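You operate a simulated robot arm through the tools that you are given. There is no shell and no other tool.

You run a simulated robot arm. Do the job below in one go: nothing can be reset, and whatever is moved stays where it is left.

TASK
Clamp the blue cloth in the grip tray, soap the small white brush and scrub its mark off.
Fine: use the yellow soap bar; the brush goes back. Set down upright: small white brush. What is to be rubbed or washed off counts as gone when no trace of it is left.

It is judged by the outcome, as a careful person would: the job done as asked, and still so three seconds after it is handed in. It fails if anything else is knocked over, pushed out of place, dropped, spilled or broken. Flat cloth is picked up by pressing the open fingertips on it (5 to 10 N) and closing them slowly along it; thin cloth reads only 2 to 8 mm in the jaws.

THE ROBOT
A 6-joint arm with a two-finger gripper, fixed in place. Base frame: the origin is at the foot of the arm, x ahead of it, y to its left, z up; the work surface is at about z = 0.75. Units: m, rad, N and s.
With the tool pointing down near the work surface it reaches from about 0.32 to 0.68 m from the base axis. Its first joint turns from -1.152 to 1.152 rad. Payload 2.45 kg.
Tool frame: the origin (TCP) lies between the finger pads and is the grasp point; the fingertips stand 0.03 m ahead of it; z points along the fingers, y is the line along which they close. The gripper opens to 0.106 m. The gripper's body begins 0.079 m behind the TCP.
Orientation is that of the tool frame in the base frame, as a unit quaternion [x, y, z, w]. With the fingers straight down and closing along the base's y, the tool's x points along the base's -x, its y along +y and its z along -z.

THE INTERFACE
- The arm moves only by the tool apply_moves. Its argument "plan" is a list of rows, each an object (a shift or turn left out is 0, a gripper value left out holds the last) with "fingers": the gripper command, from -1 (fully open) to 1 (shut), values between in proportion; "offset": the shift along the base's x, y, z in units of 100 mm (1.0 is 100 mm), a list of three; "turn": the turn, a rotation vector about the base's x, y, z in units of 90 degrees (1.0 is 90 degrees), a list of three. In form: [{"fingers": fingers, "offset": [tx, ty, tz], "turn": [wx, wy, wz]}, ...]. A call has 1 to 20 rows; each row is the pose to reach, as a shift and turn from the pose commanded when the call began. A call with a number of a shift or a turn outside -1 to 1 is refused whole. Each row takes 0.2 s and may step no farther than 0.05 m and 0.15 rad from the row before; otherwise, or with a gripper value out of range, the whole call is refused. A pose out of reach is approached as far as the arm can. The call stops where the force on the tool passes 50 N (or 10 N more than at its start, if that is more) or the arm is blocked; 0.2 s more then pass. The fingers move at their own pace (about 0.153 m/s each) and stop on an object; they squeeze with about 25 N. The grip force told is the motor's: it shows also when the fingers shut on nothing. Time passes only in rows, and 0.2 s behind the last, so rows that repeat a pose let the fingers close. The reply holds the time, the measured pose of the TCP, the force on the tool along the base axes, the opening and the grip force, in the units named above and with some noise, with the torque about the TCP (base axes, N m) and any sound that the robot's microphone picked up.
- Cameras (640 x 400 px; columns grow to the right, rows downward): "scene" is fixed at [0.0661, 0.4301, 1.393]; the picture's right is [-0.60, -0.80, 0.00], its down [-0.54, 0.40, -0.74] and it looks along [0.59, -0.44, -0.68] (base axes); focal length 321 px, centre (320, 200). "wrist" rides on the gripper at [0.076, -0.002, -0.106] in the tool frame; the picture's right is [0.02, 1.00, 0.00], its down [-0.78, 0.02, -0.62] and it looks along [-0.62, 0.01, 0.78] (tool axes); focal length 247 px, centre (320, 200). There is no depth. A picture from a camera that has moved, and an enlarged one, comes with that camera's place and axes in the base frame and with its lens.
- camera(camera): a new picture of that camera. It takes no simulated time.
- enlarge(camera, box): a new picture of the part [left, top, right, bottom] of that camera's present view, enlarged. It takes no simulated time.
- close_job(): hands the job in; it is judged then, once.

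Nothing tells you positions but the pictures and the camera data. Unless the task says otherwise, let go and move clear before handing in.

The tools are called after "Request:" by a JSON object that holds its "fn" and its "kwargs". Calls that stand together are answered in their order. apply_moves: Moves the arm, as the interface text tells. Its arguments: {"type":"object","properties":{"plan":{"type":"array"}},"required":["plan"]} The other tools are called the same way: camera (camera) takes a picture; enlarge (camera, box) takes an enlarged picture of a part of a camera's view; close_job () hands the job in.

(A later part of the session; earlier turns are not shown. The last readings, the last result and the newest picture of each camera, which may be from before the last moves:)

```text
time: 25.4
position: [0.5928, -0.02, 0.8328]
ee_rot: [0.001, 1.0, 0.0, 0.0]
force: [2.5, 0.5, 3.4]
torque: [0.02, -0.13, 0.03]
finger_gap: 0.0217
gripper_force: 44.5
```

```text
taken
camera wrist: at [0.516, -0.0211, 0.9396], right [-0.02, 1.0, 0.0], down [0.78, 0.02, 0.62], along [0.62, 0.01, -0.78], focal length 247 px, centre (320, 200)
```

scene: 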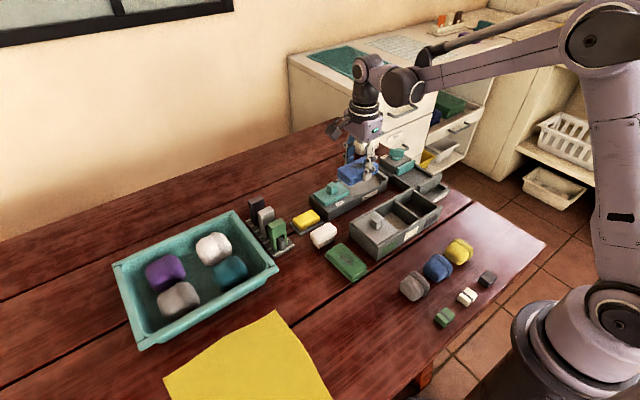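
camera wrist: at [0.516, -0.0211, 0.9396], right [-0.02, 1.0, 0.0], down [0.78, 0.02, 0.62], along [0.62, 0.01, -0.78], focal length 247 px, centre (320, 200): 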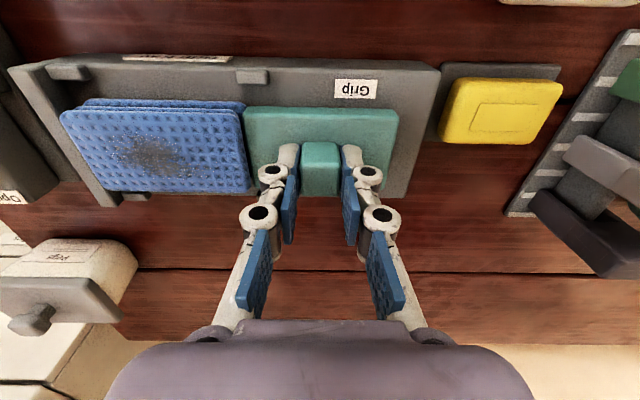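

Request:
{"fn": "apply_moves", "kwargs": {"plan": [{"offset": [0, -0.015, 0.0]}, {"offset": [0, -0.03, 0.0]}, {"offset": [0, -0.045, 0.0]}]}}

Request:
{"fn": "enlarge", "kwargs": {"camera": "scene", "box": [330, 140, 410, 210]}}

Request:
{"fn": "enlarge", "kwargs": {"camera": "wrist", "box": [0, 30, 260, 230]}}

```text
time: 26.2
position: [0.5912, -0.0233, 0.8322]
ee_rot: [0.0, 1.0, 0.0, 0.0]
force: [2.5, 2.4, 6.5]
torque: [-0.07, -0.89, -0.08]
finger_gap: 0.0213
gripper_force: 45.0
```

```text
5.71 times, centred on (370, 175) of scene
camera zoom: at [0.066, 0.4302, 1.393], right [-0.6, -0.8, 0.0], down [-0.54, 0.4, -0.74], along [0.59, -0.44, -0.68], focal length 1832 px, centre (34, 343)
```

zoom: 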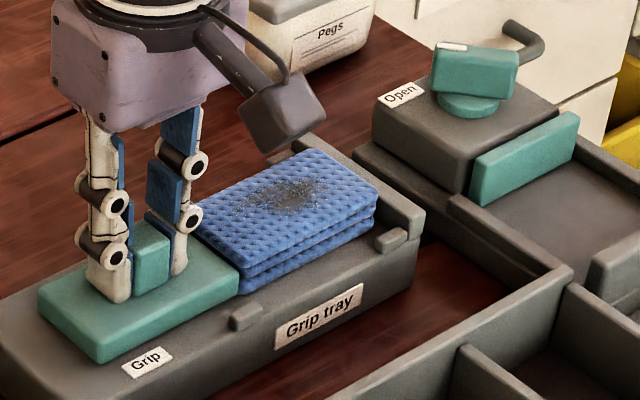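

```text
2.00 times, centred on (130, 130) of wrist
camera zoom: at [0.5161, -0.0251, 0.9397], right [-0.02, 1.0, 0.0], down [0.78, 0.02, 0.62], along [0.62, 0.01, -0.78], focal length 494 px, centre (700, 340)
```

zoom: 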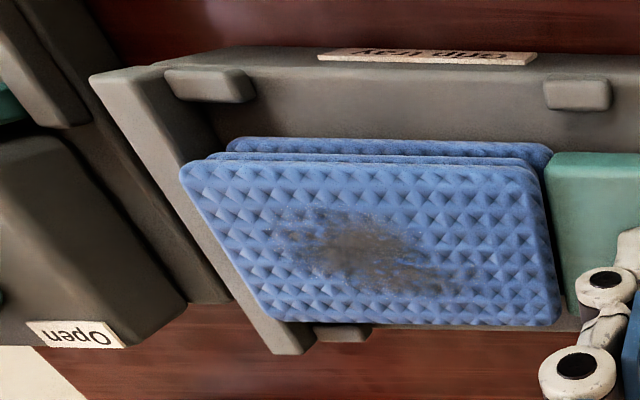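

The pad is nearly at the end wall. A few more small steps while I watch the y force.

Request:
{"fn": "apply_moves", "kwargs": {"plan": [{"offset": [0, -0.01, 0.0]}, {"offset": [0, -0.02, 0.0]}, {"offset": [0, -0.03, 0.0]}]}}

Request:
{"fn": "apply_moves", "kwargs": {"plan": [{"offset": [0, -0.01, 0.0]}, {"offset": [0, -0.02, 0.0]}]}}

Request:
{"fn": "enlarge", "kwargs": {"camera": "wrist", "box": [0, 30, 260, 230]}}

```text
time: 27.0
position: [0.5918, -0.024, 0.832]
ee_rot: [-0.001, 1.0, 0.001, 0.001]
force: [4.3, 15.2, 4.4]
torque: [0.25, -0.48, -0.25]
finger_gap: 0.0216
gripper_force: 44.9
```

```text
time: 27.6
position: [0.5917, -0.025, 0.8331]
ee_rot: [-0.003, 1.0, 0.005, 0.0]
force: [3.5, 23.3, 5.3]
torque: [0.3, -0.05, -0.27]
finger_gap: 0.0214
gripper_force: 44.6
```

```text
2.00 times, centred on (130, 130) of wrist
camera zoom: at [0.5162, -0.027, 0.9397], right [-0.02, 1.0, 0.01], down [0.78, 0.01, 0.62], along [0.62, 0.02, -0.78], focal length 494 px, centre (700, 340)
```

zoom: 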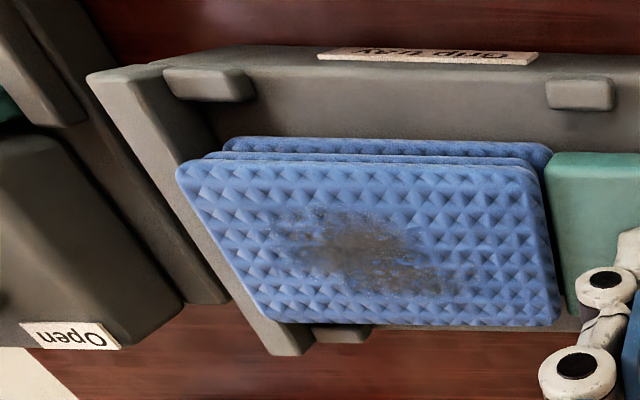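

Request:
{"fn": "apply_moves", "kwargs": {"plan": [{"offset": [0, -0.01, 0.0]}, {"offset": [0, -0.02, 0.0]}]}}

```text
time: 28.2
position: [0.592, -0.0242, 0.8327]
ee_rot: [-0.002, 1.0, 0.005, 0.0]
force: [-2.4, 29.0, 0.8]
torque: [0.35, -0.63, -0.49]
finger_gap: 0.0216
gripper_force: 45.1
```

The slider has stopped hard, with the pad pressed against the wall. I'll relax the push, open the jaws and back off upward to check that it stays.

Request:
{"fn": "apply_moves", "kwargs": {"plan": [{"fingers": 0.7, "offset": [0, 0.03, 0.0]}, {"fingers": 0.7, "offset": [0, 0.055, 0.0]}, {"fingers": 0.3, "offset": [0, 0.055, 0.0]}, {"fingers": 0.15, "offset": [0, 0.055, 0.0]}, {"fingers": 0.15, "offset": [0, 0.055, 0.3]}, {"fingers": 0.15, "offset": [0, 0.055, 0.7]}, {"fingers": 0.15, "offset": [-0.3, 0.055, 1.0]}]}}

Request:
{"fn": "camera", "kwargs": {"camera": "wrist"}}

Request:
{"fn": "enlarge", "kwargs": {"camera": "scene", "box": [310, 140, 410, 220]}}

```text
time: 29.8
position: [0.5612, -0.025, 0.9326]
ee_rot: [0.001, 1.0, 0.0, 0.002]
force: [0.0, 0.1, -0.5]
torque: [0.01, -0.03, 0.01]
finger_gap: 0.0451
gripper_force: 0.1
```

```text
taken
camera wrist: at [0.4853, -0.0257, 1.0392], right [-0.02, 1.0, 0.0], down [0.78, 0.02, 0.62], along [0.62, 0.01, -0.78], focal length 247 px, centre (320, 200)
```

wrist: 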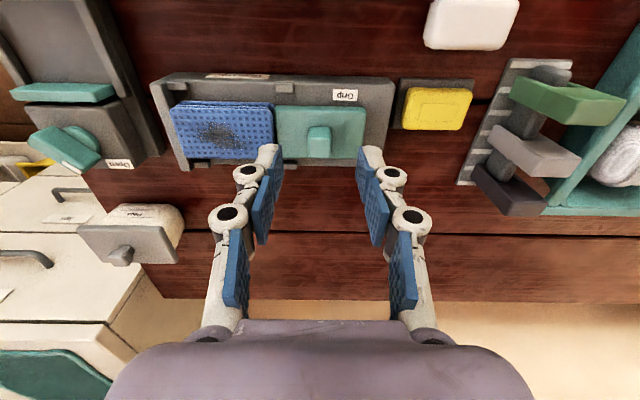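

```text
5.00 times, centred on (360, 180) of scene
camera zoom: at [0.0661, 0.4301, 1.393], right [-0.6, -0.8, 0.0], down [-0.54, 0.4, -0.74], along [0.59, -0.44, -0.68], focal length 1603 px, centre (120, 300)
```

zoom: 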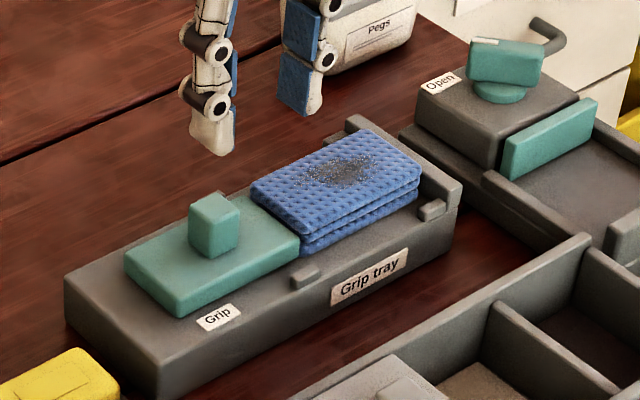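

The slider holds and the pad is snug between it and the wall. The mark is centred near (0.589, -0.127). Next I'll go to the brush for a close look.

Request:
{"fn": "apply_moves", "kwargs": {"plan": [{"fingers": -0.6, "offset": [-0.3, 0.35, 0.0]}, {"fingers": -0.6, "offset": [-0.6, 0.7, 0.0]}, {"fingers": -0.6, "offset": [-0.9, 1.0, 0.0]}, {"fingers": -0.6, "offset": [-1.0, 1.0, 0.0]}]}}

Request:
{"fn": "apply_moves", "kwargs": {"plan": [{"offset": [-0.2, 0.22, 0.0]}, {"offset": [-0.2, 0.22, 0.0]}]}}

Request:
{"fn": "camera", "kwargs": {"camera": "wrist"}}

Request:
{"fn": "enlarge", "kwargs": {"camera": "wrist", "box": [240, 80, 400, 240]}}

Request:
{"fn": "enlarge", "kwargs": {"camera": "scene", "box": [280, 200, 360, 260]}}

```text
time: 30.8
position: [0.462, 0.0759, 0.9328]
ee_rot: [0.0, 1.0, 0.0, 0.001]
force: [0.5, 0.8, 0.3]
torque: [0.01, 0.02, 0.01]
finger_gap: 0.0848
gripper_force: 0.0
```

```text
time: 31.4
position: [0.4416, 0.0956, 0.9318]
ee_rot: [0.0, 1.0, 0.0, 0.001]
force: [1.0, -0.6, -0.2]
torque: [0.01, 0.01, -0.04]
finger_gap: 0.0847
gripper_force: 0.1
```

```text
taken
camera wrist: at [0.3652, 0.0956, 1.0392], right [-0.02, 1.0, 0.0], down [0.78, 0.02, 0.62], along [0.62, 0.01, -0.78], focal length 247 px, centre (320, 200)
```

wrist: 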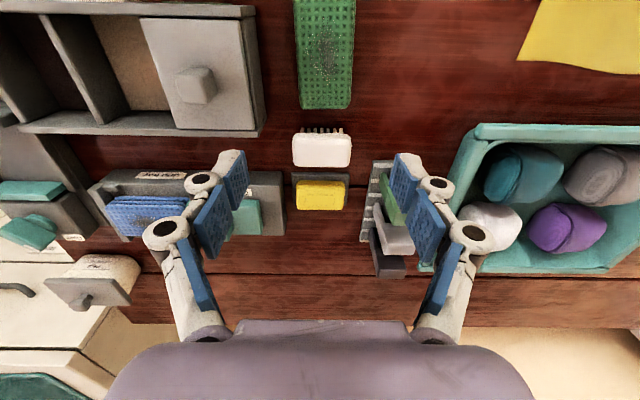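

```text
2.50 times, centred on (320, 160) of wrist
camera zoom: at [0.3652, 0.0956, 1.0392], right [-0.02, 1.0, 0.0], down [0.78, 0.02, 0.62], along [0.62, 0.01, -0.78], focal length 617 px, centre (320, 300)
```

zoom: 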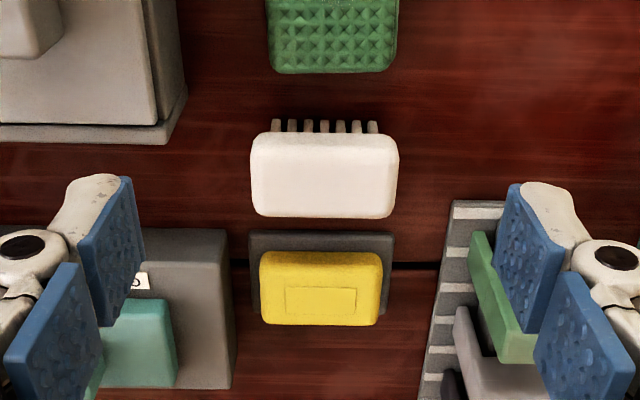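

```text
6.67 times, centred on (320, 230) of scene
camera zoom: at [0.0661, 0.4301, 1.393], right [-0.6, -0.8, 0.0], down [-0.54, 0.4, -0.74], along [0.59, -0.44, -0.68], focal length 2137 px, centre (320, 0)
```

zoom: 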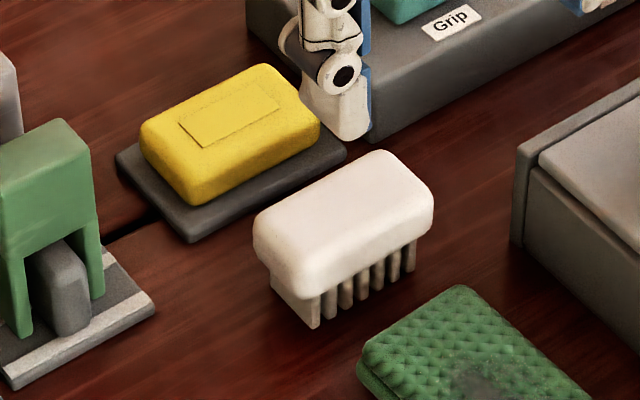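

The brush body is about 67 mm (y) by 35 mm (x), centred near (0.497, 0.099), with bristles on the table. I'll grip the upper body across its length so the fingertips stay well above the bristle tips.

Request:
{"fn": "apply_moves", "kwargs": {"plan": [{"fingers": -0.6, "offset": [0.3, 0.02, -0.3]}, {"fingers": -0.6, "offset": [0.55, 0.034, -0.6]}, {"fingers": -0.6, "offset": [0.55, 0.034, -1.0]}, {"fingers": -0.6, "offset": [0.55, 0.034, -1.0]}]}}

Request:
{"fn": "camera", "kwargs": {"camera": "wrist"}}

Request:
{"fn": "enlarge", "kwargs": {"camera": "scene", "box": [280, 200, 360, 260]}}

```text
time: 32.4
position: [0.4976, 0.1007, 0.8337]
ee_rot: [0.0, 1.0, 0.0, 0.001]
force: [0.1, -0.6, -0.4]
torque: [0.01, 0.02, 0.01]
finger_gap: 0.0846
gripper_force: 0.0
```

```text
taken
camera wrist: at [0.4216, 0.0988, 0.9401], right [-0.02, 1.0, 0.0], down [0.78, 0.02, 0.62], along [0.62, 0.01, -0.78], focal length 247 px, centre (320, 200)
```

wrist: 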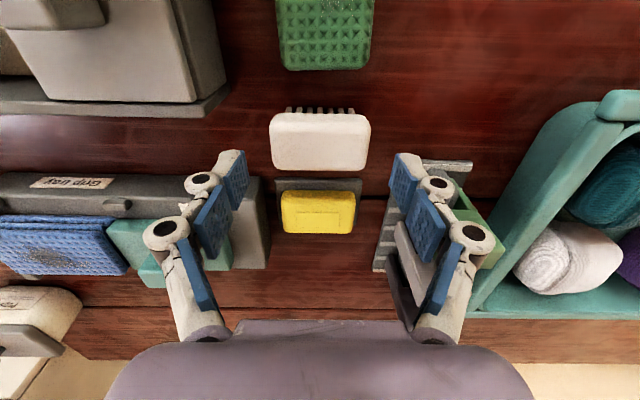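

```text
6.67 times, centred on (320, 230) of scene
camera zoom: at [0.0661, 0.4301, 1.393], right [-0.6, -0.8, 0.0], down [-0.54, 0.4, -0.74], along [0.59, -0.44, -0.68], focal length 2137 px, centre (320, 0)
```

zoom: 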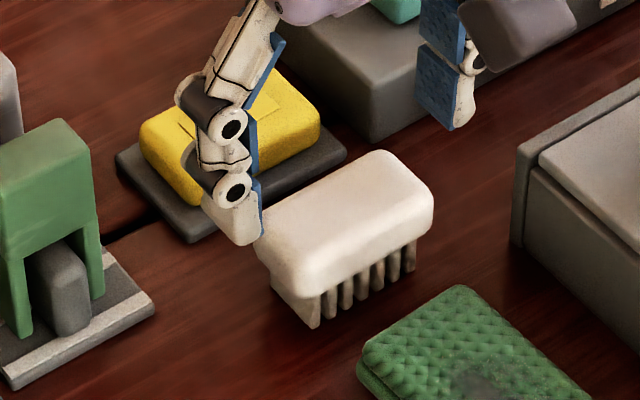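

Request:
{"fn": "apply_moves", "kwargs": {"plan": [{"fingers": -0.6, "offset": [0, 0, -0.2]}, {"fingers": -0.6, "offset": [0, 0, -0.36]}, {"fingers": -0.45, "offset": [0, 0, -0.36]}, {"fingers": -0.3, "offset": [0, 0, -0.36]}, {"fingers": 0.1, "offset": [0, 0, -0.36]}, {"fingers": 0.1, "offset": [0, 0, -0.36]}]}}

Request:
{"fn": "camera", "kwargs": {"camera": "wrist"}}

Request:
{"fn": "enlarge", "kwargs": {"camera": "scene", "box": [280, 200, 360, 260]}}

```text
time: 33.8
position: [0.4975, 0.0996, 0.7973]
ee_rot: [0.0, 1.0, 0.0, 0.001]
force: [0.0, -0.7, 1.0]
torque: [0.03, 0.01, 0.03]
finger_gap: 0.065
gripper_force: 25.3
```

```text
taken
camera wrist: at [0.4213, 0.099, 0.9044], right [-0.02, 1.0, 0.0], down [0.78, 0.02, 0.62], along [0.62, 0.01, -0.78], focal length 247 px, centre (320, 200)
```

wrist: 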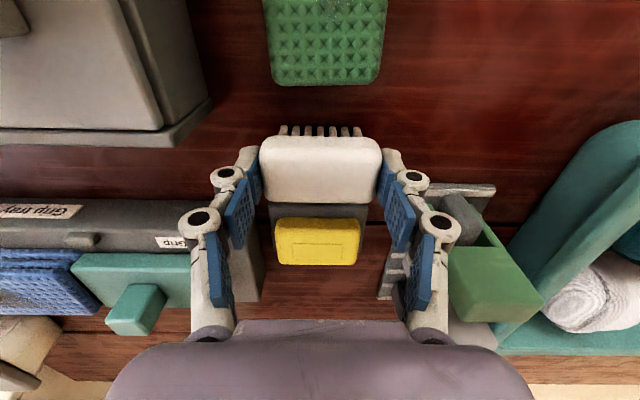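

```text
6.67 times, centred on (320, 230) of scene
camera zoom: at [0.0661, 0.4301, 1.393], right [-0.6, -0.8, 0.0], down [-0.54, 0.4, -0.74], along [0.59, -0.44, -0.68], focal length 2137 px, centre (320, 0)
```

zoom: 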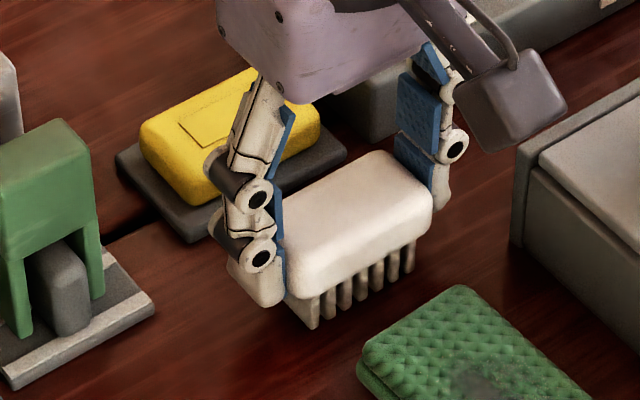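

The brush is gripped at (0.4975, 0.0998) with the TCP at z = 0.797, so the bristle tips are about 47 mm below the TCP. I'll lift it and go over the soap, centred near (0.570, 0.100).

Request:
{"fn": "apply_moves", "kwargs": {"plan": [{"offset": [0, 0, 0.2]}, {"offset": [0, 0, 0.5]}, {"offset": [0, 0, 0.75]}, {"offset": [0.4, 0, 0.75]}, {"offset": [0.72, 0, 0.75]}, {"offset": [0.72, 0, 0.5]}, {"offset": [0.72, 0, 0.5]}]}}

Request:
{"fn": "camera", "kwargs": {"camera": "wrist"}}

Request:
{"fn": "enlarge", "kwargs": {"camera": "scene", "box": [260, 170, 360, 245]}}

```text
time: 35.4
position: [0.5691, 0.0999, 0.8473]
ee_rot: [0.0, 1.0, 0.001, 0.001]
force: [0.3, 0.1, -0.2]
torque: [-0.03, 0.02, 0.0]
finger_gap: 0.065
gripper_force: 24.5
```

```text
taken
camera wrist: at [0.4936, 0.0983, 0.9541], right [-0.02, 1.0, 0.0], down [0.78, 0.02, 0.62], along [0.62, 0.01, -0.78], focal length 247 px, centre (320, 200)
```

wrist: 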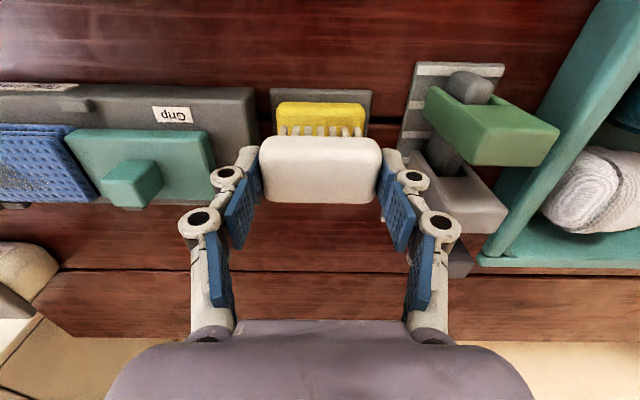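

```text
5.33 times, centred on (310, 208) of scene
camera zoom: at [0.0661, 0.4301, 1.393], right [-0.6, -0.8, 0.0], down [-0.54, 0.4, -0.74], along [0.59, -0.44, -0.68], focal length 1710 px, centre (373, 160)
```

zoom: 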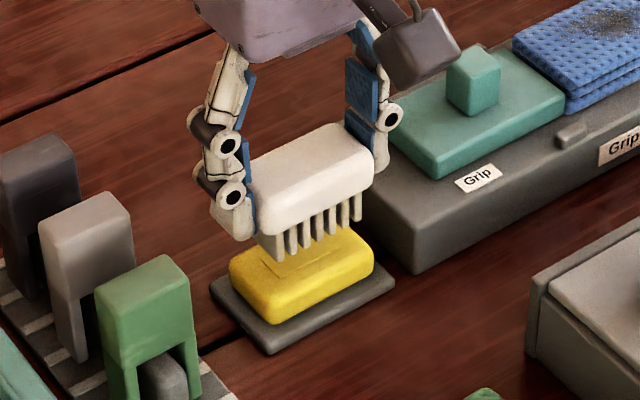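

The brush is squarely above the soap. I'll lower it slowly to contact.

Request:
{"fn": "apply_moves", "kwargs": {"plan": [{"offset": [0, 0, -0.08]}, {"offset": [0, 0, -0.14]}, {"offset": [0, 0, -0.16]}]}}

Request:
{"fn": "apply_moves", "kwargs": {"plan": [{"offset": [0, 0, -0.015]}, {"offset": [0, 0, -0.03]}]}}

```text
time: 36.2
position: [0.5692, 0.1005, 0.8315]
ee_rot: [0.0, 1.0, 0.0, 0.0]
force: [-0.4, -0.4, -0.4]
torque: [0.01, 0.01, 0.03]
finger_gap: 0.065
gripper_force: 24.7
```

```text
time: 36.8
position: [0.5686, 0.0998, 0.8286]
ee_rot: [0.0, 1.0, 0.0, 0.001]
force: [0.8, 0.3, -1.0]
torque: [-0.02, -0.01, 0.0]
finger_gap: 0.065
gripper_force: 25.7
```

Request:
{"fn": "apply_moves", "kwargs": {"plan": [{"offset": [0, 0, -0.01]}, {"offset": [0, 0, -0.02]}]}}

Request:
{"fn": "enlarge", "kwargs": {"camera": "scene", "box": [260, 170, 360, 245]}}

```text
time: 37.4
position: [0.5695, 0.1, 0.8255]
ee_rot: [-0.001, 1.0, 0.0, 0.002]
force: [-0.5, -0.2, -1.0]
torque: [0.02, -0.04, -0.03]
finger_gap: 0.0652
gripper_force: 25.1
```

```text
5.33 times, centred on (310, 208) of scene
camera zoom: at [0.0661, 0.4301, 1.393], right [-0.6, -0.8, 0.0], down [-0.54, 0.4, -0.74], along [0.59, -0.44, -0.68], focal length 1710 px, centre (373, 160)
```

zoom: 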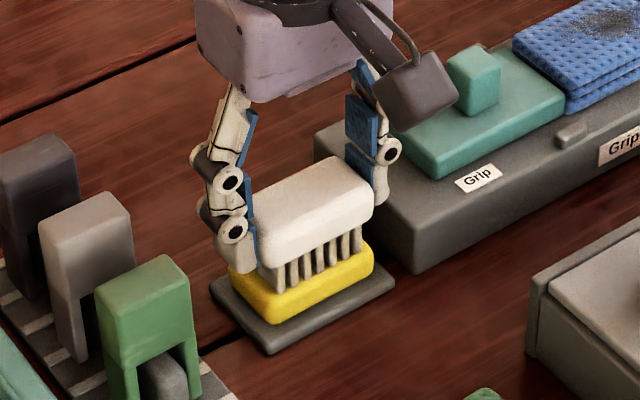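

Request:
{"fn": "apply_moves", "kwargs": {"plan": [{"offset": [0, 0, -0.01]}, {"offset": [0, 0, -0.015]}]}}

Request:
{"fn": "apply_moves", "kwargs": {"plan": [{"offset": [0, 0, -0.01]}, {"offset": [0, 0, -0.01]}]}}

```text
time: 38.0
position: [0.5688, 0.1007, 0.8241]
ee_rot: [0.0, 1.0, 0.0, 0.001]
force: [1.0, 0.6, 15.7]
torque: [-0.01, -0.03, 0.02]
finger_gap: 0.0653
gripper_force: 25.1
```

```text
time: 38.6
position: [0.5693, 0.1013, 0.8235]
ee_rot: [-0.001, 1.0, 0.0, 0.0]
force: [0.1, 0.0, 16.4]
torque: [-0.03, -0.01, -0.04]
finger_gap: 0.0653
gripper_force: 24.8
```

Contact with the soap at z ≈ 0.824. I'll ease the pressure and rub gently back and forth along x.

Request:
{"fn": "apply_moves", "kwargs": {"plan": [{"offset": [0, 0, 0.012]}, {"offset": [0.04, 0, 0.012]}, {"offset": [0.0, 0, 0.012]}, {"offset": [-0.04, 0, 0.012]}, {"offset": [0, 0, 0.012]}]}}

Request:
{"fn": "enlarge", "kwargs": {"camera": "scene", "box": [260, 170, 360, 245]}}

```text
time: 39.8
position: [0.5691, 0.1001, 0.8249]
ee_rot: [0.0, 1.0, 0.0, 0.001]
force: [-0.7, -0.6, -0.3]
torque: [-0.06, -0.01, 0.02]
finger_gap: 0.0652
gripper_force: 24.9
```

```text
5.33 times, centred on (310, 208) of scene
camera zoom: at [0.0661, 0.4301, 1.393], right [-0.6, -0.8, 0.0], down [-0.54, 0.4, -0.74], along [0.59, -0.44, -0.68], focal length 1710 px, centre (373, 160)
```

zoom: 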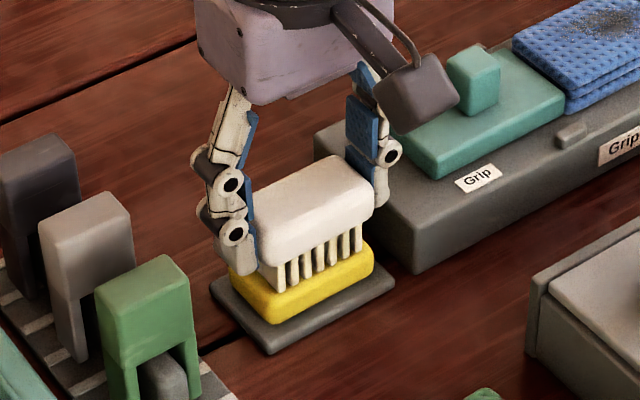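

Request:
{"fn": "apply_moves", "kwargs": {"plan": [{"offset": [0, 0, -0.008]}, {"offset": [0.04, 0, -0.008]}, {"offset": [0.08, 0, -0.008]}, {"offset": [0.04, 0, -0.008]}, {"offset": [0.0, 0, -0.008]}]}}

Request:
{"fn": "enlarge", "kwargs": {"camera": "scene", "box": [260, 170, 360, 245]}}

```text
time: 41.0
position: [0.5689, 0.1, 0.8244]
ee_rot: [0.0, 1.0, 0.0, 0.001]
force: [-0.6, 0.4, -0.6]
torque: [-0.05, -0.01, 0.01]
finger_gap: 0.065
gripper_force: 25.1
```

```text
5.33 times, centred on (310, 208) of scene
camera zoom: at [0.0661, 0.4301, 1.393], right [-0.6, -0.8, 0.0], down [-0.54, 0.4, -0.74], along [0.59, -0.44, -0.68], focal length 1710 px, centre (373, 160)
```

zoom: 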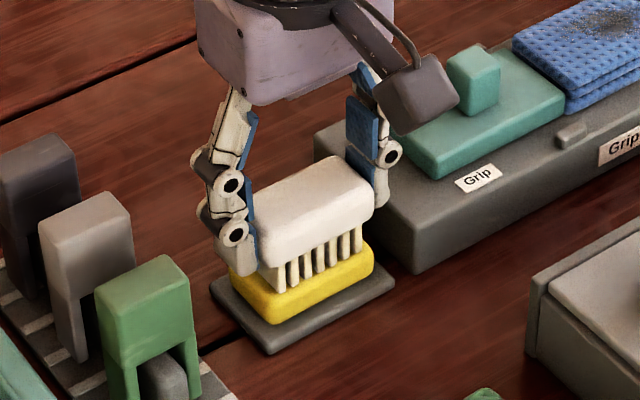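

Request:
{"fn": "apply_moves", "kwargs": {"plan": [{"offset": [0, 0, -0.01]}, {"offset": [0, 0, -0.01]}]}}

Request:
{"fn": "apply_moves", "kwargs": {"plan": [{"offset": [0.04, 0, 0]}, {"offset": [0.08, 0, 0]}, {"offset": [0.04, 0, 0]}, {"offset": [0.0, 0, 0]}, {"offset": [-0.04, 0, 0]}, {"offset": [-0.08, 0, 0]}, {"offset": [-0.04, 0, 0]}, {"offset": [0, 0, 0]}]}}

Request:
{"fn": "enlarge", "kwargs": {"camera": "scene", "box": [260, 170, 360, 245]}}

```text
time: 41.6
position: [0.5689, 0.1006, 0.8218]
ee_rot: [0.0, 1.0, 0.0, 0.001]
force: [0.5, -0.2, 11.6]
torque: [0.03, 0.02, 0.02]
finger_gap: 0.0651
gripper_force: 25.7
```

```text
time: 43.4
position: [0.5702, 0.1004, 0.823]
ee_rot: [0.0, 1.0, 0.0, 0.0]
force: [-3.1, 0.7, 8.6]
torque: [-0.04, 0.12, -0.01]
finger_gap: 0.0653
gripper_force: 25.1
```

```text
5.33 times, centred on (310, 208) of scene
camera zoom: at [0.0659, 0.4301, 1.393], right [-0.6, -0.8, 0.0], down [-0.54, 0.4, -0.74], along [0.59, -0.44, -0.68], focal length 1710 px, centre (373, 160)
```

zoom: 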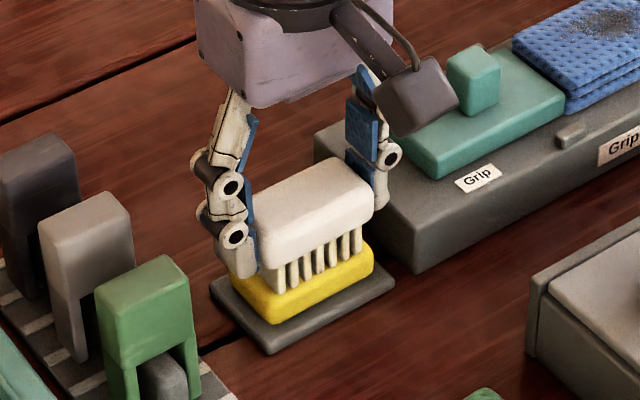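

Contact force is steady at about 9 N and the soap isn't moving. One more set of strokes, then I'll lift and inspect the bristles.

Request:
{"fn": "apply_moves", "kwargs": {"plan": [{"offset": [0.04, 0, 0]}, {"offset": [0.08, 0, 0]}, {"offset": [0.04, 0, 0]}, {"offset": [0.0, 0, 0]}, {"offset": [-0.04, 0, 0]}, {"offset": [-0.08, 0, 0]}, {"offset": [-0.04, 0, 0]}, {"offset": [0, 0, 0]}, {"offset": [0.04, 0, 0]}, {"offset": [0.08, 0, 0]}, {"offset": [0.04, 0, 0]}, {"offset": [0.0, 0, 0]}, {"offset": [-0.04, 0, 0]}, {"offset": [-0.08, 0, 0]}, {"offset": [-0.04, 0, 0]}, {"offset": [0, 0, 0]}, {"offset": [0, 0, 0.2]}, {"offset": [0, 0, 0.5]}, {"offset": [0, 0, 0.7]}]}}

Request:
{"fn": "enlarge", "kwargs": {"camera": "scene", "box": [260, 170, 360, 245]}}

Request:
{"fn": "camera", "kwargs": {"camera": "wrist"}}

```text
time: 47.4
position: [0.5693, 0.0994, 0.8932]
ee_rot: [0.0, 1.0, -0.001, 0.0]
force: [-0.2, -0.1, -0.1]
torque: [0.01, -0.03, 0.03]
finger_gap: 0.0649
gripper_force: 24.7
```

```text
5.33 times, centred on (310, 208) of scene
camera zoom: at [0.0661, 0.4301, 1.393], right [-0.6, -0.8, 0.0], down [-0.54, 0.4, -0.74], along [0.59, -0.44, -0.68], focal length 1710 px, centre (373, 160)
```

zoom: 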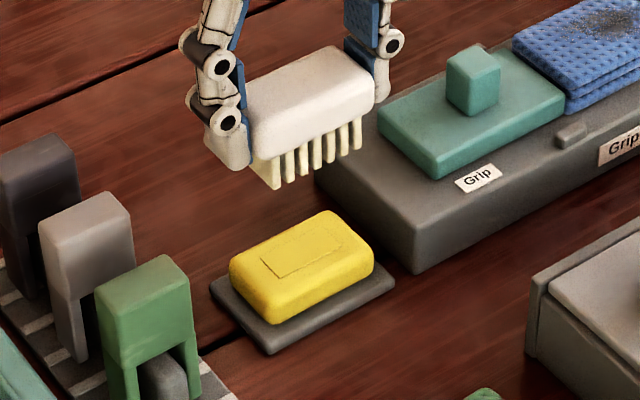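

```text
taken
camera wrist: at [0.4927, 0.0987, 1.0001], right [-0.02, 1.0, 0.0], down [0.78, 0.02, 0.62], along [0.62, 0.01, -0.78], focal length 247 px, centre (320, 200)
```

wrist: 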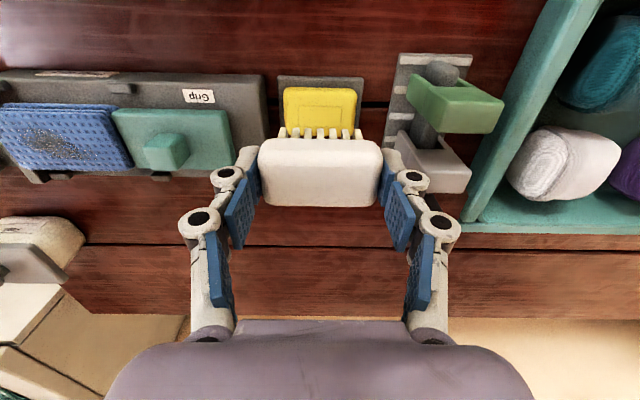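

The bristles are now coated cream with soap, and the soap bar hasn't moved. I'll carry the brush over to the mark on the clamped pad.

Request:
{"fn": "apply_moves", "kwargs": {"plan": [{"offset": [0.05, -0.35, 0.0]}, {"offset": [0.1, -0.7, 0.0]}, {"offset": [0.1, -1.0, 0.0]}]}}

Request:
{"fn": "apply_moves", "kwargs": {"plan": [{"offset": [0.05, -0.4, 0.0]}, {"offset": [0.1, -0.8, 0.0]}, {"offset": [0.1, -1.0, 0.0]}]}}

Request:
{"fn": "apply_moves", "kwargs": {"plan": [{"offset": [0.0, -0.2, 0.0]}, {"offset": [0.0, -0.2, -0.2]}, {"offset": [0.0, -0.2, -0.2]}]}}

Request:
{"fn": "camera", "kwargs": {"camera": "wrist"}}

Request:
{"fn": "enlarge", "kwargs": {"camera": "scene", "box": [330, 140, 410, 210]}}

```text
time: 48.2
position: [0.5781, -0.0007, 0.8925]
ee_rot: [0.0, 1.0, 0.0, 0.002]
force: [-0.7, -0.2, -0.3]
torque: [0.0, 0.0, 0.03]
finger_gap: 0.0649
gripper_force: 25.6
```

```text
time: 49.0
position: [0.5895, -0.1004, 0.8921]
ee_rot: [0.0, 1.0, 0.0, 0.001]
force: [0.3, -0.8, -0.1]
torque: [-0.03, -0.02, -0.02]
finger_gap: 0.0648
gripper_force: 25.4
```

```text
time: 49.8
position: [0.5876, -0.1211, 0.8713]
ee_rot: [0.0, 1.0, 0.001, 0.001]
force: [0.6, 0.1, -1.1]
torque: [0.0, 0.01, 0.0]
finger_gap: 0.0649
gripper_force: 25.1
```

```text
taken
camera wrist: at [0.5119, -0.1219, 0.9794], right [-0.02, 1.0, 0.0], down [0.78, 0.02, 0.62], along [0.62, 0.01, -0.78], focal length 247 px, centre (320, 200)
```

wrist: 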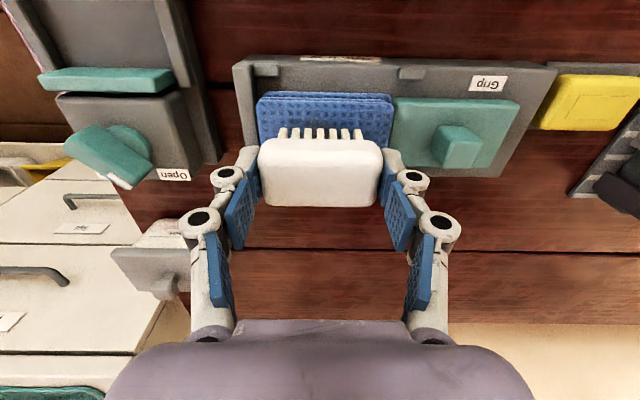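

```text
5.71 times, centred on (370, 175) of scene
camera zoom: at [0.0661, 0.4301, 1.393], right [-0.6, -0.8, 0.0], down [-0.54, 0.4, -0.74], along [0.59, -0.44, -0.68], focal length 1832 px, centre (34, 343)
```

zoom: 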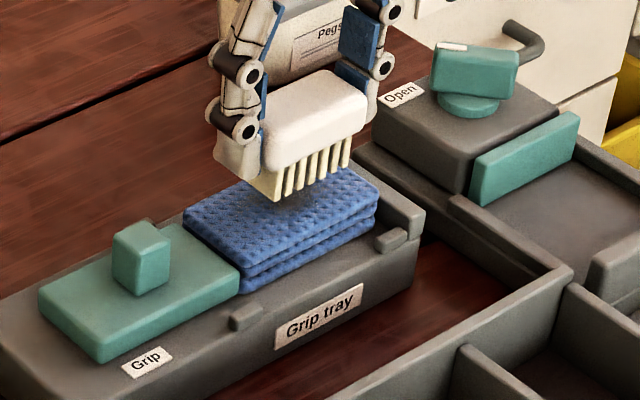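

Request:
{"fn": "apply_moves", "kwargs": {"plan": [{"offset": [0.0, -0.02, -0.1]}, {"offset": [0.0, -0.02, -0.18]}, {"offset": [0.0, -0.02, -0.2]}]}}

Request:
{"fn": "apply_moves", "kwargs": {"plan": [{"offset": [0.0, 0, -0.01]}, {"offset": [0.0, 0, -0.015]}]}}

```text
time: 50.6
position: [0.588, -0.1222, 0.8538]
ee_rot: [0.0, 1.0, 0.0, 0.0]
force: [0.3, -1.0, 15.8]
torque: [-0.06, 0.03, -0.01]
finger_gap: 0.065
gripper_force: 25.2
```

```text
time: 51.2
position: [0.5879, -0.1218, 0.852]
ee_rot: [0.0, 1.0, 0.0, 0.001]
force: [-1.5, -1.9, 14.8]
torque: [-0.08, 0.05, 0.02]
finger_gap: 0.0649
gripper_force: 24.8
```

In contact with about 15 N on the pad. I'll start scrubbing with strokes along x and then check how the mark responds.

Request:
{"fn": "apply_moves", "kwargs": {"plan": [{"offset": [0.05, 0, 0.005]}, {"offset": [0.1, 0, 0.005]}, {"offset": [0.05, 0, 0.005]}, {"offset": [0.0, 0, 0.005]}, {"offset": [-0.05, 0, 0.005]}, {"offset": [-0.1, 0, 0.005]}, {"offset": [-0.05, 0, 0.005]}, {"offset": [0.0, 0, 0.005]}, {"offset": [0.05, 0, 0.005]}, {"offset": [0.1, 0, 0.005]}, {"offset": [0.05, 0, 0.005]}, {"offset": [0.0, 0, 0.005]}, {"offset": [-0.05, 0, 0.005]}, {"offset": [-0.1, 0, 0.005]}, {"offset": [-0.05, 0, 0.005]}, {"offset": [0.0, 0, 0.005]}]}}

Request:
{"fn": "enlarge", "kwargs": {"camera": "scene", "box": [330, 140, 410, 210]}}

Request:
{"fn": "camera", "kwargs": {"camera": "wrist"}}

```text
time: 54.6
position: [0.5883, -0.1213, 0.8515]
ee_rot: [0.0, 1.0, 0.0, 0.0]
force: [-3.3, -0.3, 6.9]
torque: [-0.03, 0.12, 0.0]
finger_gap: 0.0647
gripper_force: 25.1
```

```text
5.71 times, centred on (370, 175) of scene
camera zoom: at [0.0659, 0.4301, 1.393], right [-0.6, -0.8, 0.0], down [-0.54, 0.4, -0.74], along [0.59, -0.44, -0.68], focal length 1832 px, centre (34, 343)
```

zoom: 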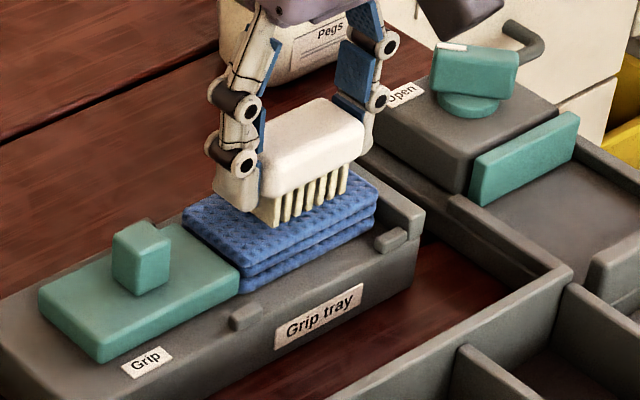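

```text
taken
camera wrist: at [0.5126, -0.1235, 0.9586], right [-0.02, 1.0, 0.0], down [0.78, 0.02, 0.62], along [0.62, 0.01, -0.78], focal length 247 px, centre (320, 200)
```

wrist: 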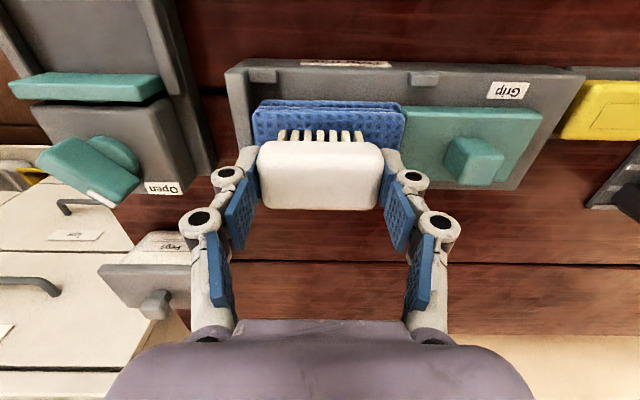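

The pad stays put under the strokes. I'll scrub more, with y offsets and longer x strokes to cover the whole mark.

Request:
{"fn": "apply_moves", "kwargs": {"plan": [{"offset": [0.07, 0.05, -0.004]}, {"offset": [0.14, 0.1, -0.004]}, {"offset": [0.07, 0.1, -0.004]}, {"offset": [0.0, 0.1, -0.004]}, {"offset": [-0.07, 0.1, -0.004]}, {"offset": [-0.14, 0.1, -0.004]}, {"offset": [-0.07, 0.1, -0.004]}, {"offset": [0.0, 0.1, -0.004]}, {"offset": [0.07, 0.1, -0.004]}, {"offset": [0.14, 0.1, -0.004]}, {"offset": [0.14, 0.04, -0.004]}, {"offset": [0.14, -0.02, -0.004]}, {"offset": [0.14, -0.07, -0.004]}, {"offset": [0.07, -0.07, -0.004]}, {"offset": [0.0, -0.07, -0.004]}, {"offset": [-0.07, -0.07, -0.004]}, {"offset": [-0.14, -0.07, -0.004]}, {"offset": [-0.07, -0.07, -0.004]}, {"offset": [0.0, -0.07, -0.004]}, {"offset": [0.0, 0, -0.004]}]}}

Request:
{"fn": "apply_moves", "kwargs": {"plan": [{"offset": [0.0, 0, 0.2]}, {"offset": [0.0, 0.0, 0.6]}, {"offset": [-0.3, 0.3, 0.8]}, {"offset": [-0.6, 0.6, 0.8]}, {"offset": [-0.9, 0.9, 0.8]}]}}

Request:
{"fn": "enlarge", "kwargs": {"camera": "scene", "box": [330, 140, 410, 210]}}

Request:
{"fn": "camera", "kwargs": {"camera": "wrist"}}

```text
time: 58.8
position: [0.5895, -0.1228, 0.8504]
ee_rot: [-0.001, 1.0, 0.0, 0.001]
force: [0.1, -1.9, 2.4]
torque: [-0.05, -0.03, 0.02]
finger_gap: 0.0648
gripper_force: 25.0
```

```text
time: 60.0
position: [0.4995, -0.0322, 0.9318]
ee_rot: [0.001, 1.0, 0.0, 0.001]
force: [1.4, -0.3, -0.5]
torque: [-0.01, -0.02, 0.01]
finger_gap: 0.0644
gripper_force: 25.0
```

```text
5.71 times, centred on (370, 175) of scene
camera zoom: at [0.0661, 0.4301, 1.393], right [-0.6, -0.8, 0.0], down [-0.54, 0.4, -0.74], along [0.59, -0.44, -0.68], focal length 1832 px, centre (34, 343)
```

zoom: 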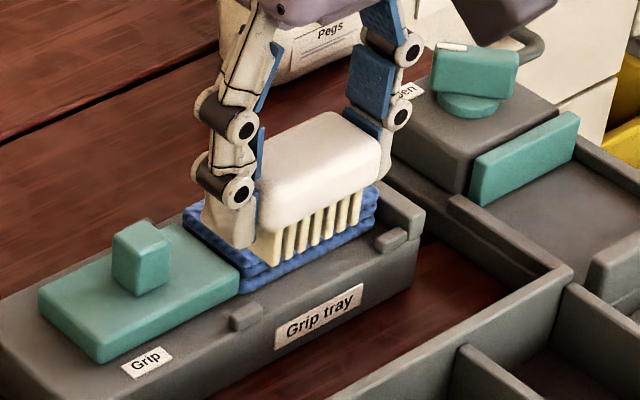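

```text
taken
camera wrist: at [0.4235, -0.0333, 1.0381], right [-0.02, 1.0, 0.0], down [0.78, 0.02, 0.62], along [0.62, 0.01, -0.78], focal length 247 px, centre (320, 200)
```

wrist: 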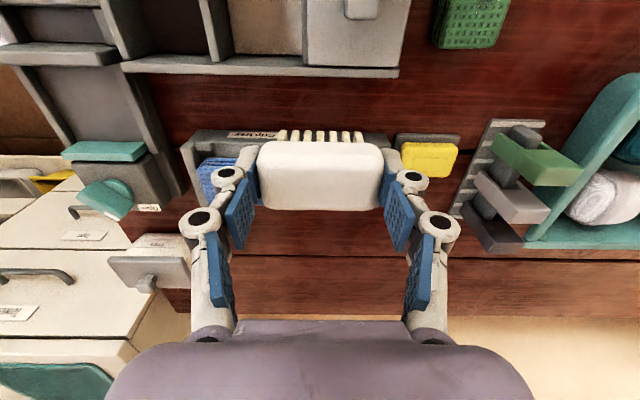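

Request:
{"fn": "apply_moves", "kwargs": {"plan": [{"offset": [0.0, 0.4, 0.0]}, {"offset": [0.0, 0.8, 0.0]}, {"offset": [0.0, 1.0, 0.0]}]}}

Request:
{"fn": "enlarge", "kwargs": {"camera": "scene", "box": [330, 140, 410, 210]}}

Request:
{"fn": "camera", "kwargs": {"camera": "wrist"}}

Request:
{"fn": "enlarge", "kwargs": {"camera": "wrist", "box": [40, 120, 240, 260]}}

```text
time: 60.8
position: [0.4991, 0.0683, 0.9308]
ee_rot: [0.0, 1.0, 0.0, 0.001]
force: [0.4, 0.6, -0.8]
torque: [0.01, -0.02, -0.01]
finger_gap: 0.0648
gripper_force: 25.2
```

```text
5.71 times, centred on (370, 175) of scene
camera zoom: at [0.0661, 0.4301, 1.393], right [-0.6, -0.8, 0.0], down [-0.54, 0.4, -0.74], along [0.59, -0.44, -0.68], focal length 1832 px, centre (34, 343)
```

zoom: 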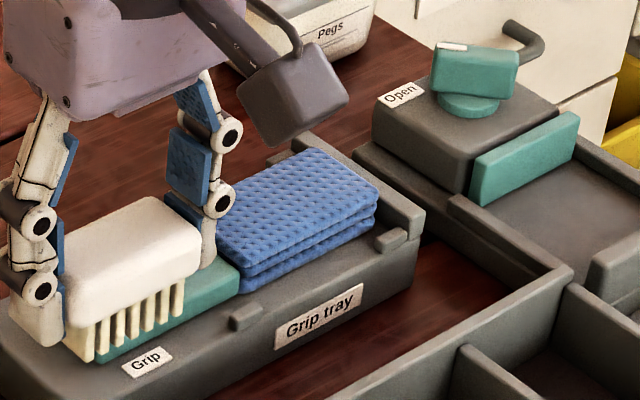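

```text
taken
camera wrist: at [0.423, 0.0672, 1.0387], right [-0.02, 1.0, 0.0], down [0.78, 0.02, 0.62], along [0.62, 0.01, -0.78], focal length 247 px, centre (320, 200)
```

wrist: 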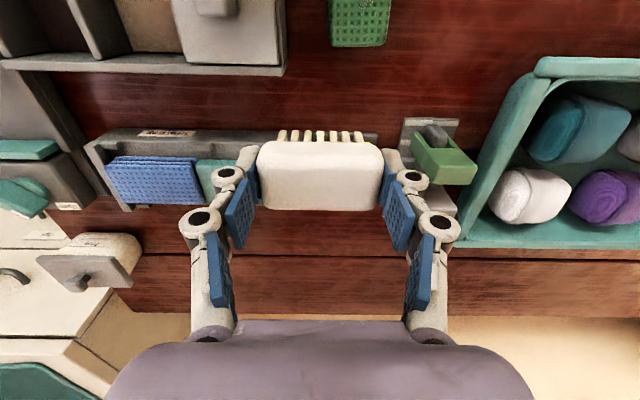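

```text
2.86 times, centred on (140, 190) of wrist
camera zoom: at [0.423, 0.0672, 1.0387], right [-0.02, 1.0, 0.0], down [0.78, 0.02, 0.62], along [0.62, 0.01, -0.78], focal length 706 px, centre (834, 229)
```

zoom: 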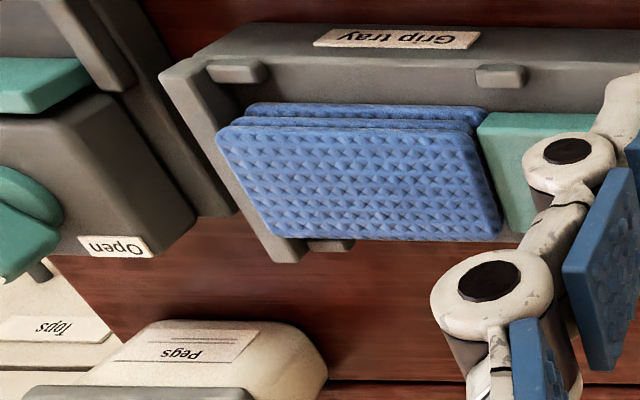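

The mark looks gone. I'll zoom in harder to make sure no trace remains.

Request:
{"fn": "enlarge", "kwargs": {"camera": "scene", "box": [354, 158, 384, 182]}}

Request:
{"fn": "enlarge", "kwargs": {"camera": "wrist", "box": [100, 145, 210, 215]}}

```text
16.00 times, centred on (369, 170) of scene
camera zoom: at [0.0661, 0.4301, 1.393], right [-0.6, -0.8, 0.0], down [-0.54, 0.4, -0.74], along [0.59, -0.44, -0.68], focal length 5129 px, centre (-464, 680)
```

zoom: 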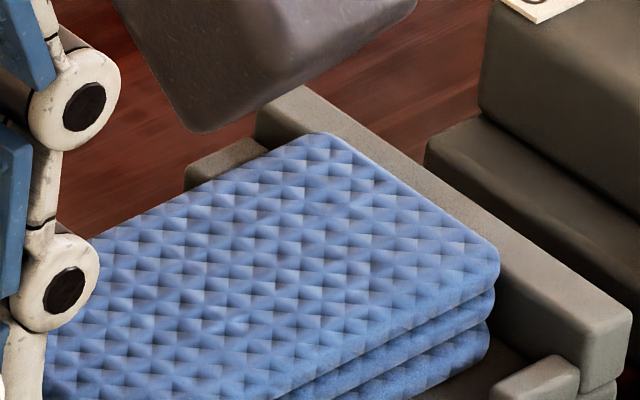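

```text
5.71 times, centred on (155, 180) of wrist
camera zoom: at [0.423, 0.0672, 1.0387], right [-0.02, 1.0, 0.0], down [0.78, 0.02, 0.62], along [0.62, 0.01, -0.78], focal length 1411 px, centre (1263, 314)
```

zoom: 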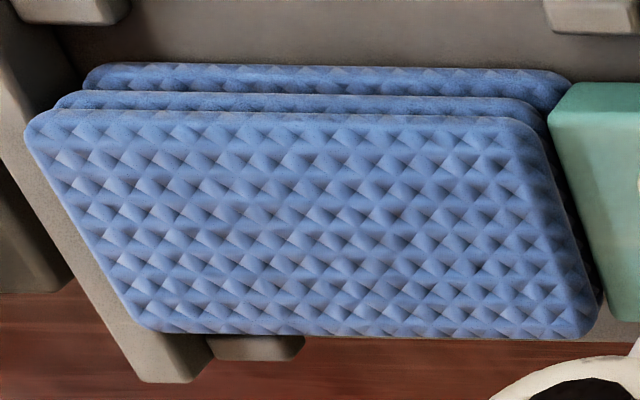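

No visible trace remains, but the last strokes were light. I'll make one more firm pass for certainty and then inspect closely.

Request:
{"fn": "apply_moves", "kwargs": {"plan": [{"offset": [0.2, -0.4, 0.0]}, {"offset": [0.4, -0.8, 0.0]}, {"offset": [0.5, -1.0, 0.0]}]}}

Request:
{"fn": "apply_moves", "kwargs": {"plan": [{"offset": [0.2, -0.4, 0.0]}, {"offset": [0.4, -0.8, 0.0]}, {"offset": [0.4, -0.9, 0.0]}, {"offset": [0.4, -0.9, -0.4]}, {"offset": [0.4, -0.9, -0.7]}, {"offset": [0.4, -0.9, -0.78]}, {"offset": [0.4, -0.9, -0.8]}]}}

```text
time: 61.6
position: [0.5503, -0.032, 0.9311]
ee_rot: [0.001, 1.0, 0.0, 0.001]
force: [0.2, 0.1, -0.8]
torque: [0.03, 0.02, -0.01]
finger_gap: 0.0647
gripper_force: 25.1
```

```text
time: 63.2
position: [0.589, -0.1216, 0.8513]
ee_rot: [0.0, 1.0, 0.0, 0.001]
force: [0.4, 0.9, 1.2]
torque: [-0.02, -0.03, -0.04]
finger_gap: 0.0649
gripper_force: 24.9
```

Request:
{"fn": "apply_moves", "kwargs": {"plan": [{"offset": [0.0, 0, -0.008]}, {"offset": [0.0, 0, -0.012]}]}}

```text
time: 63.8
position: [0.5883, -0.1216, 0.8509]
ee_rot: [0.0, 1.0, 0.0, 0.001]
force: [1.5, -1.4, 15.5]
torque: [-0.02, 0.0, -0.03]
finger_gap: 0.0647
gripper_force: 24.8
```

Request:
{"fn": "apply_moves", "kwargs": {"plan": [{"offset": [0.06, 0.05, 0.002]}, {"offset": [0.12, 0.1, 0.002]}, {"offset": [0.06, 0.1, 0.002]}, {"offset": [0.0, 0.1, 0.002]}, {"offset": [-0.06, 0.1, 0.002]}, {"offset": [-0.12, 0.1, 0.002]}, {"offset": [-0.06, 0.06, 0.002]}, {"offset": [0.0, 0.0, 0.0]}, {"offset": [0.06, 0.0, 0.0]}, {"offset": [0.12, 0.0, 0.0]}, {"offset": [0.06, 0.0, 0.0]}, {"offset": [0.0, 0.0, 0.0]}, {"offset": [-0.06, 0.0, 0.0]}, {"offset": [-0.12, 0.0, 0.0]}, {"offset": [-0.06, -0.06, 0.0]}, {"offset": [0.0, -0.07, 0.0]}, {"offset": [0.06, -0.07, 0.0]}, {"offset": [0.12, -0.07, 0.0]}, {"offset": [0.06, -0.03, 0.0]}, {"offset": [0.0, 0.0, 0.0]}]}}

Request:
{"fn": "apply_moves", "kwargs": {"plan": [{"offset": [0.06, 0.0, -0.005]}, {"offset": [0.12, 0.0, -0.005]}, {"offset": [0.06, 0.0, -0.005]}, {"offset": [0.0, 0.0, -0.005]}, {"offset": [-0.06, 0.0, -0.005]}, {"offset": [-0.12, 0.0, -0.005]}, {"offset": [-0.06, 0, -0.005]}, {"offset": [0.0, 0.0, -0.005]}, {"offset": [0.0, 0.0, -0.005]}]}}

Request:
{"fn": "apply_moves", "kwargs": {"plan": [{"offset": [0.0, 0, 0.2]}, {"offset": [0.0, 0.0, 0.6]}, {"offset": [-0.2, 0.4, 0.8]}, {"offset": [-0.3, 0.8, 0.8]}, {"offset": [-0.3, 1.0, 0.8]}]}}

Request:
{"fn": "camera", "kwargs": {"camera": "wrist"}}

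```text
time: 68.0
position: [0.5893, -0.1227, 0.8502]
ee_rot: [0.0, 1.0, 0.0, 0.001]
force: [1.8, -1.1, 5.3]
torque: [-0.07, -0.08, -0.02]
finger_gap: 0.0645
gripper_force: 25.1
```

```text
time: 70.0
position: [0.5879, -0.1214, 0.8489]
ee_rot: [-0.001, 1.0, 0.0, -0.001]
force: [-5.6, -1.4, 10.4]
torque: [0.03, 0.23, 0.02]
finger_gap: 0.0644
gripper_force: 25.2
```

```text
time: 71.2
position: [0.5592, -0.0217, 0.9301]
ee_rot: [-0.001, 1.0, 0.0, 0.0]
force: [0.1, 0.3, 0.2]
torque: [-0.02, -0.01, 0.0]
finger_gap: 0.0647
gripper_force: 24.6
```

```text
taken
camera wrist: at [0.4828, -0.023, 1.0371], right [-0.02, 1.0, 0.0], down [0.78, 0.02, 0.62], along [0.62, 0.01, -0.78], focal length 247 px, centre (320, 200)
```

wrist: 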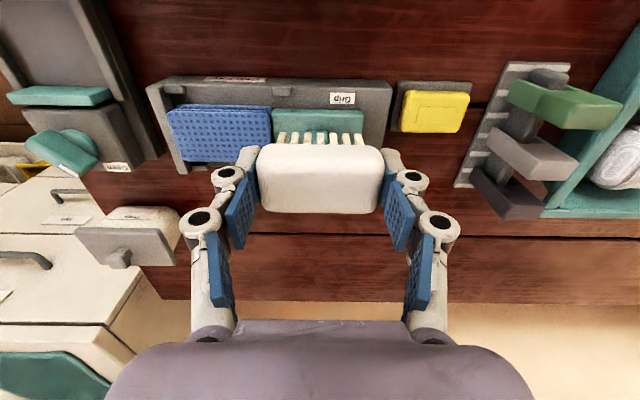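

Request:
{"fn": "enlarge", "kwargs": {"camera": "wrist", "box": [150, 90, 290, 180]}}

Request:
{"fn": "enlarge", "kwargs": {"camera": "wrist", "box": [250, 110, 400, 220]}}

```text
4.44 times, centred on (220, 135) of wrist
camera zoom: at [0.4828, -0.023, 1.0371], right [-0.02, 1.0, 0.0], down [0.78, 0.02, 0.62], along [0.62, 0.01, -0.78], focal length 1098 px, centre (764, 489)
```

zoom: 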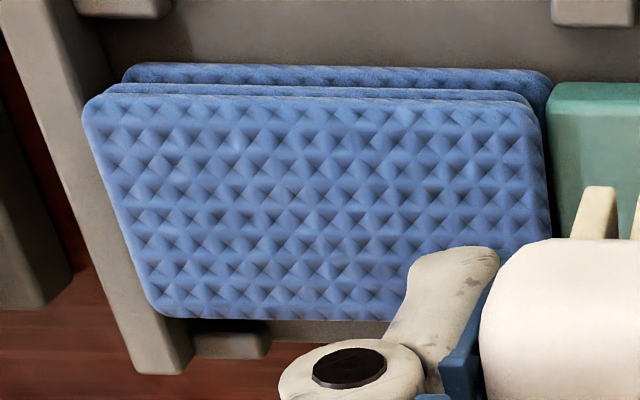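

```text
3.64 times, centred on (325, 165) of wrist
camera zoom: at [0.4828, -0.023, 1.0371], right [-0.02, 1.0, 0.0], down [0.78, 0.02, 0.62], along [0.62, 0.01, -0.78], focal length 898 px, centre (302, 327)
```

zoom: 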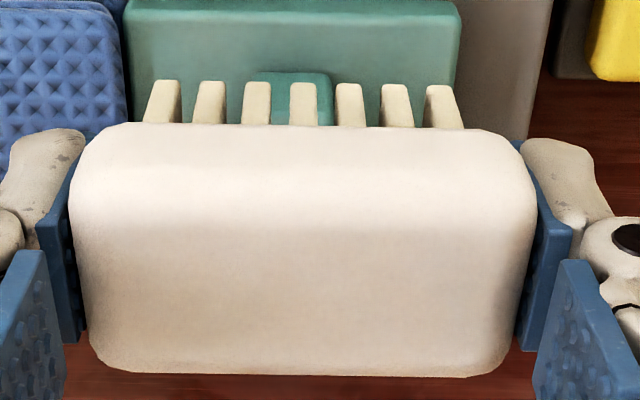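

The cloth is clean with no trace of the mark. Now I'll return the brush to its original spot, noting that it has crept up a few millimetres in the grip.

Request:
{"fn": "apply_moves", "kwargs": {"plan": [{"offset": [-0.3, 0.35, 0.0]}, {"offset": [-0.63, 0.6, 0.0]}, {"offset": [-0.63, 1.0, 0.0]}]}}

Request:
{"fn": "apply_moves", "kwargs": {"plan": [{"offset": [0, 0.215, 0.0]}, {"offset": [0, 0.215, -0.4]}, {"offset": [0, 0.215, -0.8]}, {"offset": [0, 0.215, -1.0]}, {"offset": [0, 0.215, -1.0]}]}}

Request:
{"fn": "camera", "kwargs": {"camera": "wrist"}}

Request:
{"fn": "enlarge", "kwargs": {"camera": "scene", "box": [280, 200, 360, 260]}}

```text
time: 72.0
position: [0.4952, 0.079, 0.9289]
ee_rot: [0.001, 1.0, 0.001, 0.002]
force: [-0.3, 0.2, -0.7]
torque: [0.01, 0.0, -0.03]
finger_gap: 0.0649
gripper_force: 24.8
```

```text
time: 73.2
position: [0.4953, 0.1002, 0.8277]
ee_rot: [-0.001, 1.0, 0.0, 0.001]
force: [-0.4, -0.5, -1.9]
torque: [0.01, 0.01, 0.02]
finger_gap: 0.0647
gripper_force: 25.2
```

```text
taken
camera wrist: at [0.4195, 0.0986, 0.9357], right [-0.02, 1.0, 0.0], down [0.78, 0.02, 0.62], along [0.62, 0.01, -0.78], focal length 247 px, centre (320, 200)
```

wrist: 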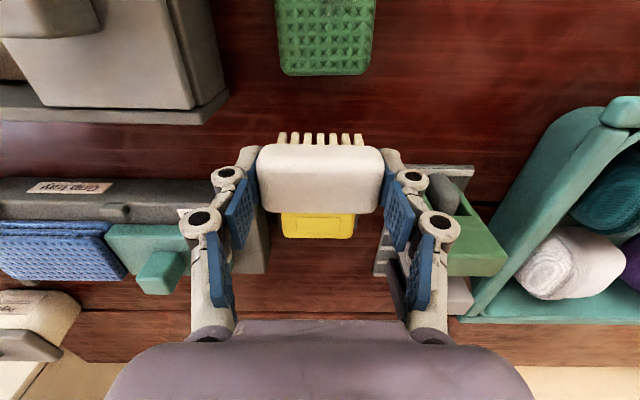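

```text
6.67 times, centred on (320, 230) of scene
camera zoom: at [0.0661, 0.4301, 1.393], right [-0.6, -0.8, 0.0], down [-0.54, 0.4, -0.74], along [0.59, -0.44, -0.68], focal length 2137 px, centre (320, 0)
```

zoom: 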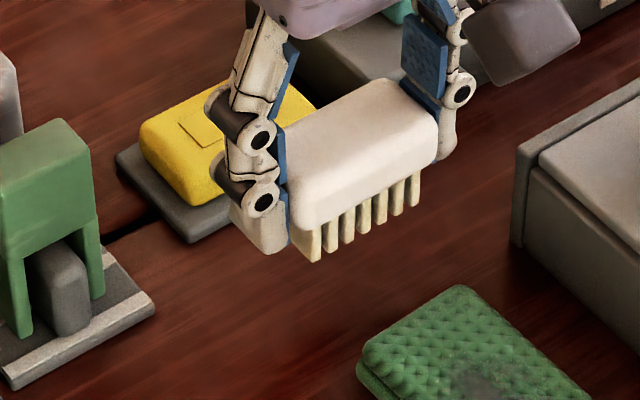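

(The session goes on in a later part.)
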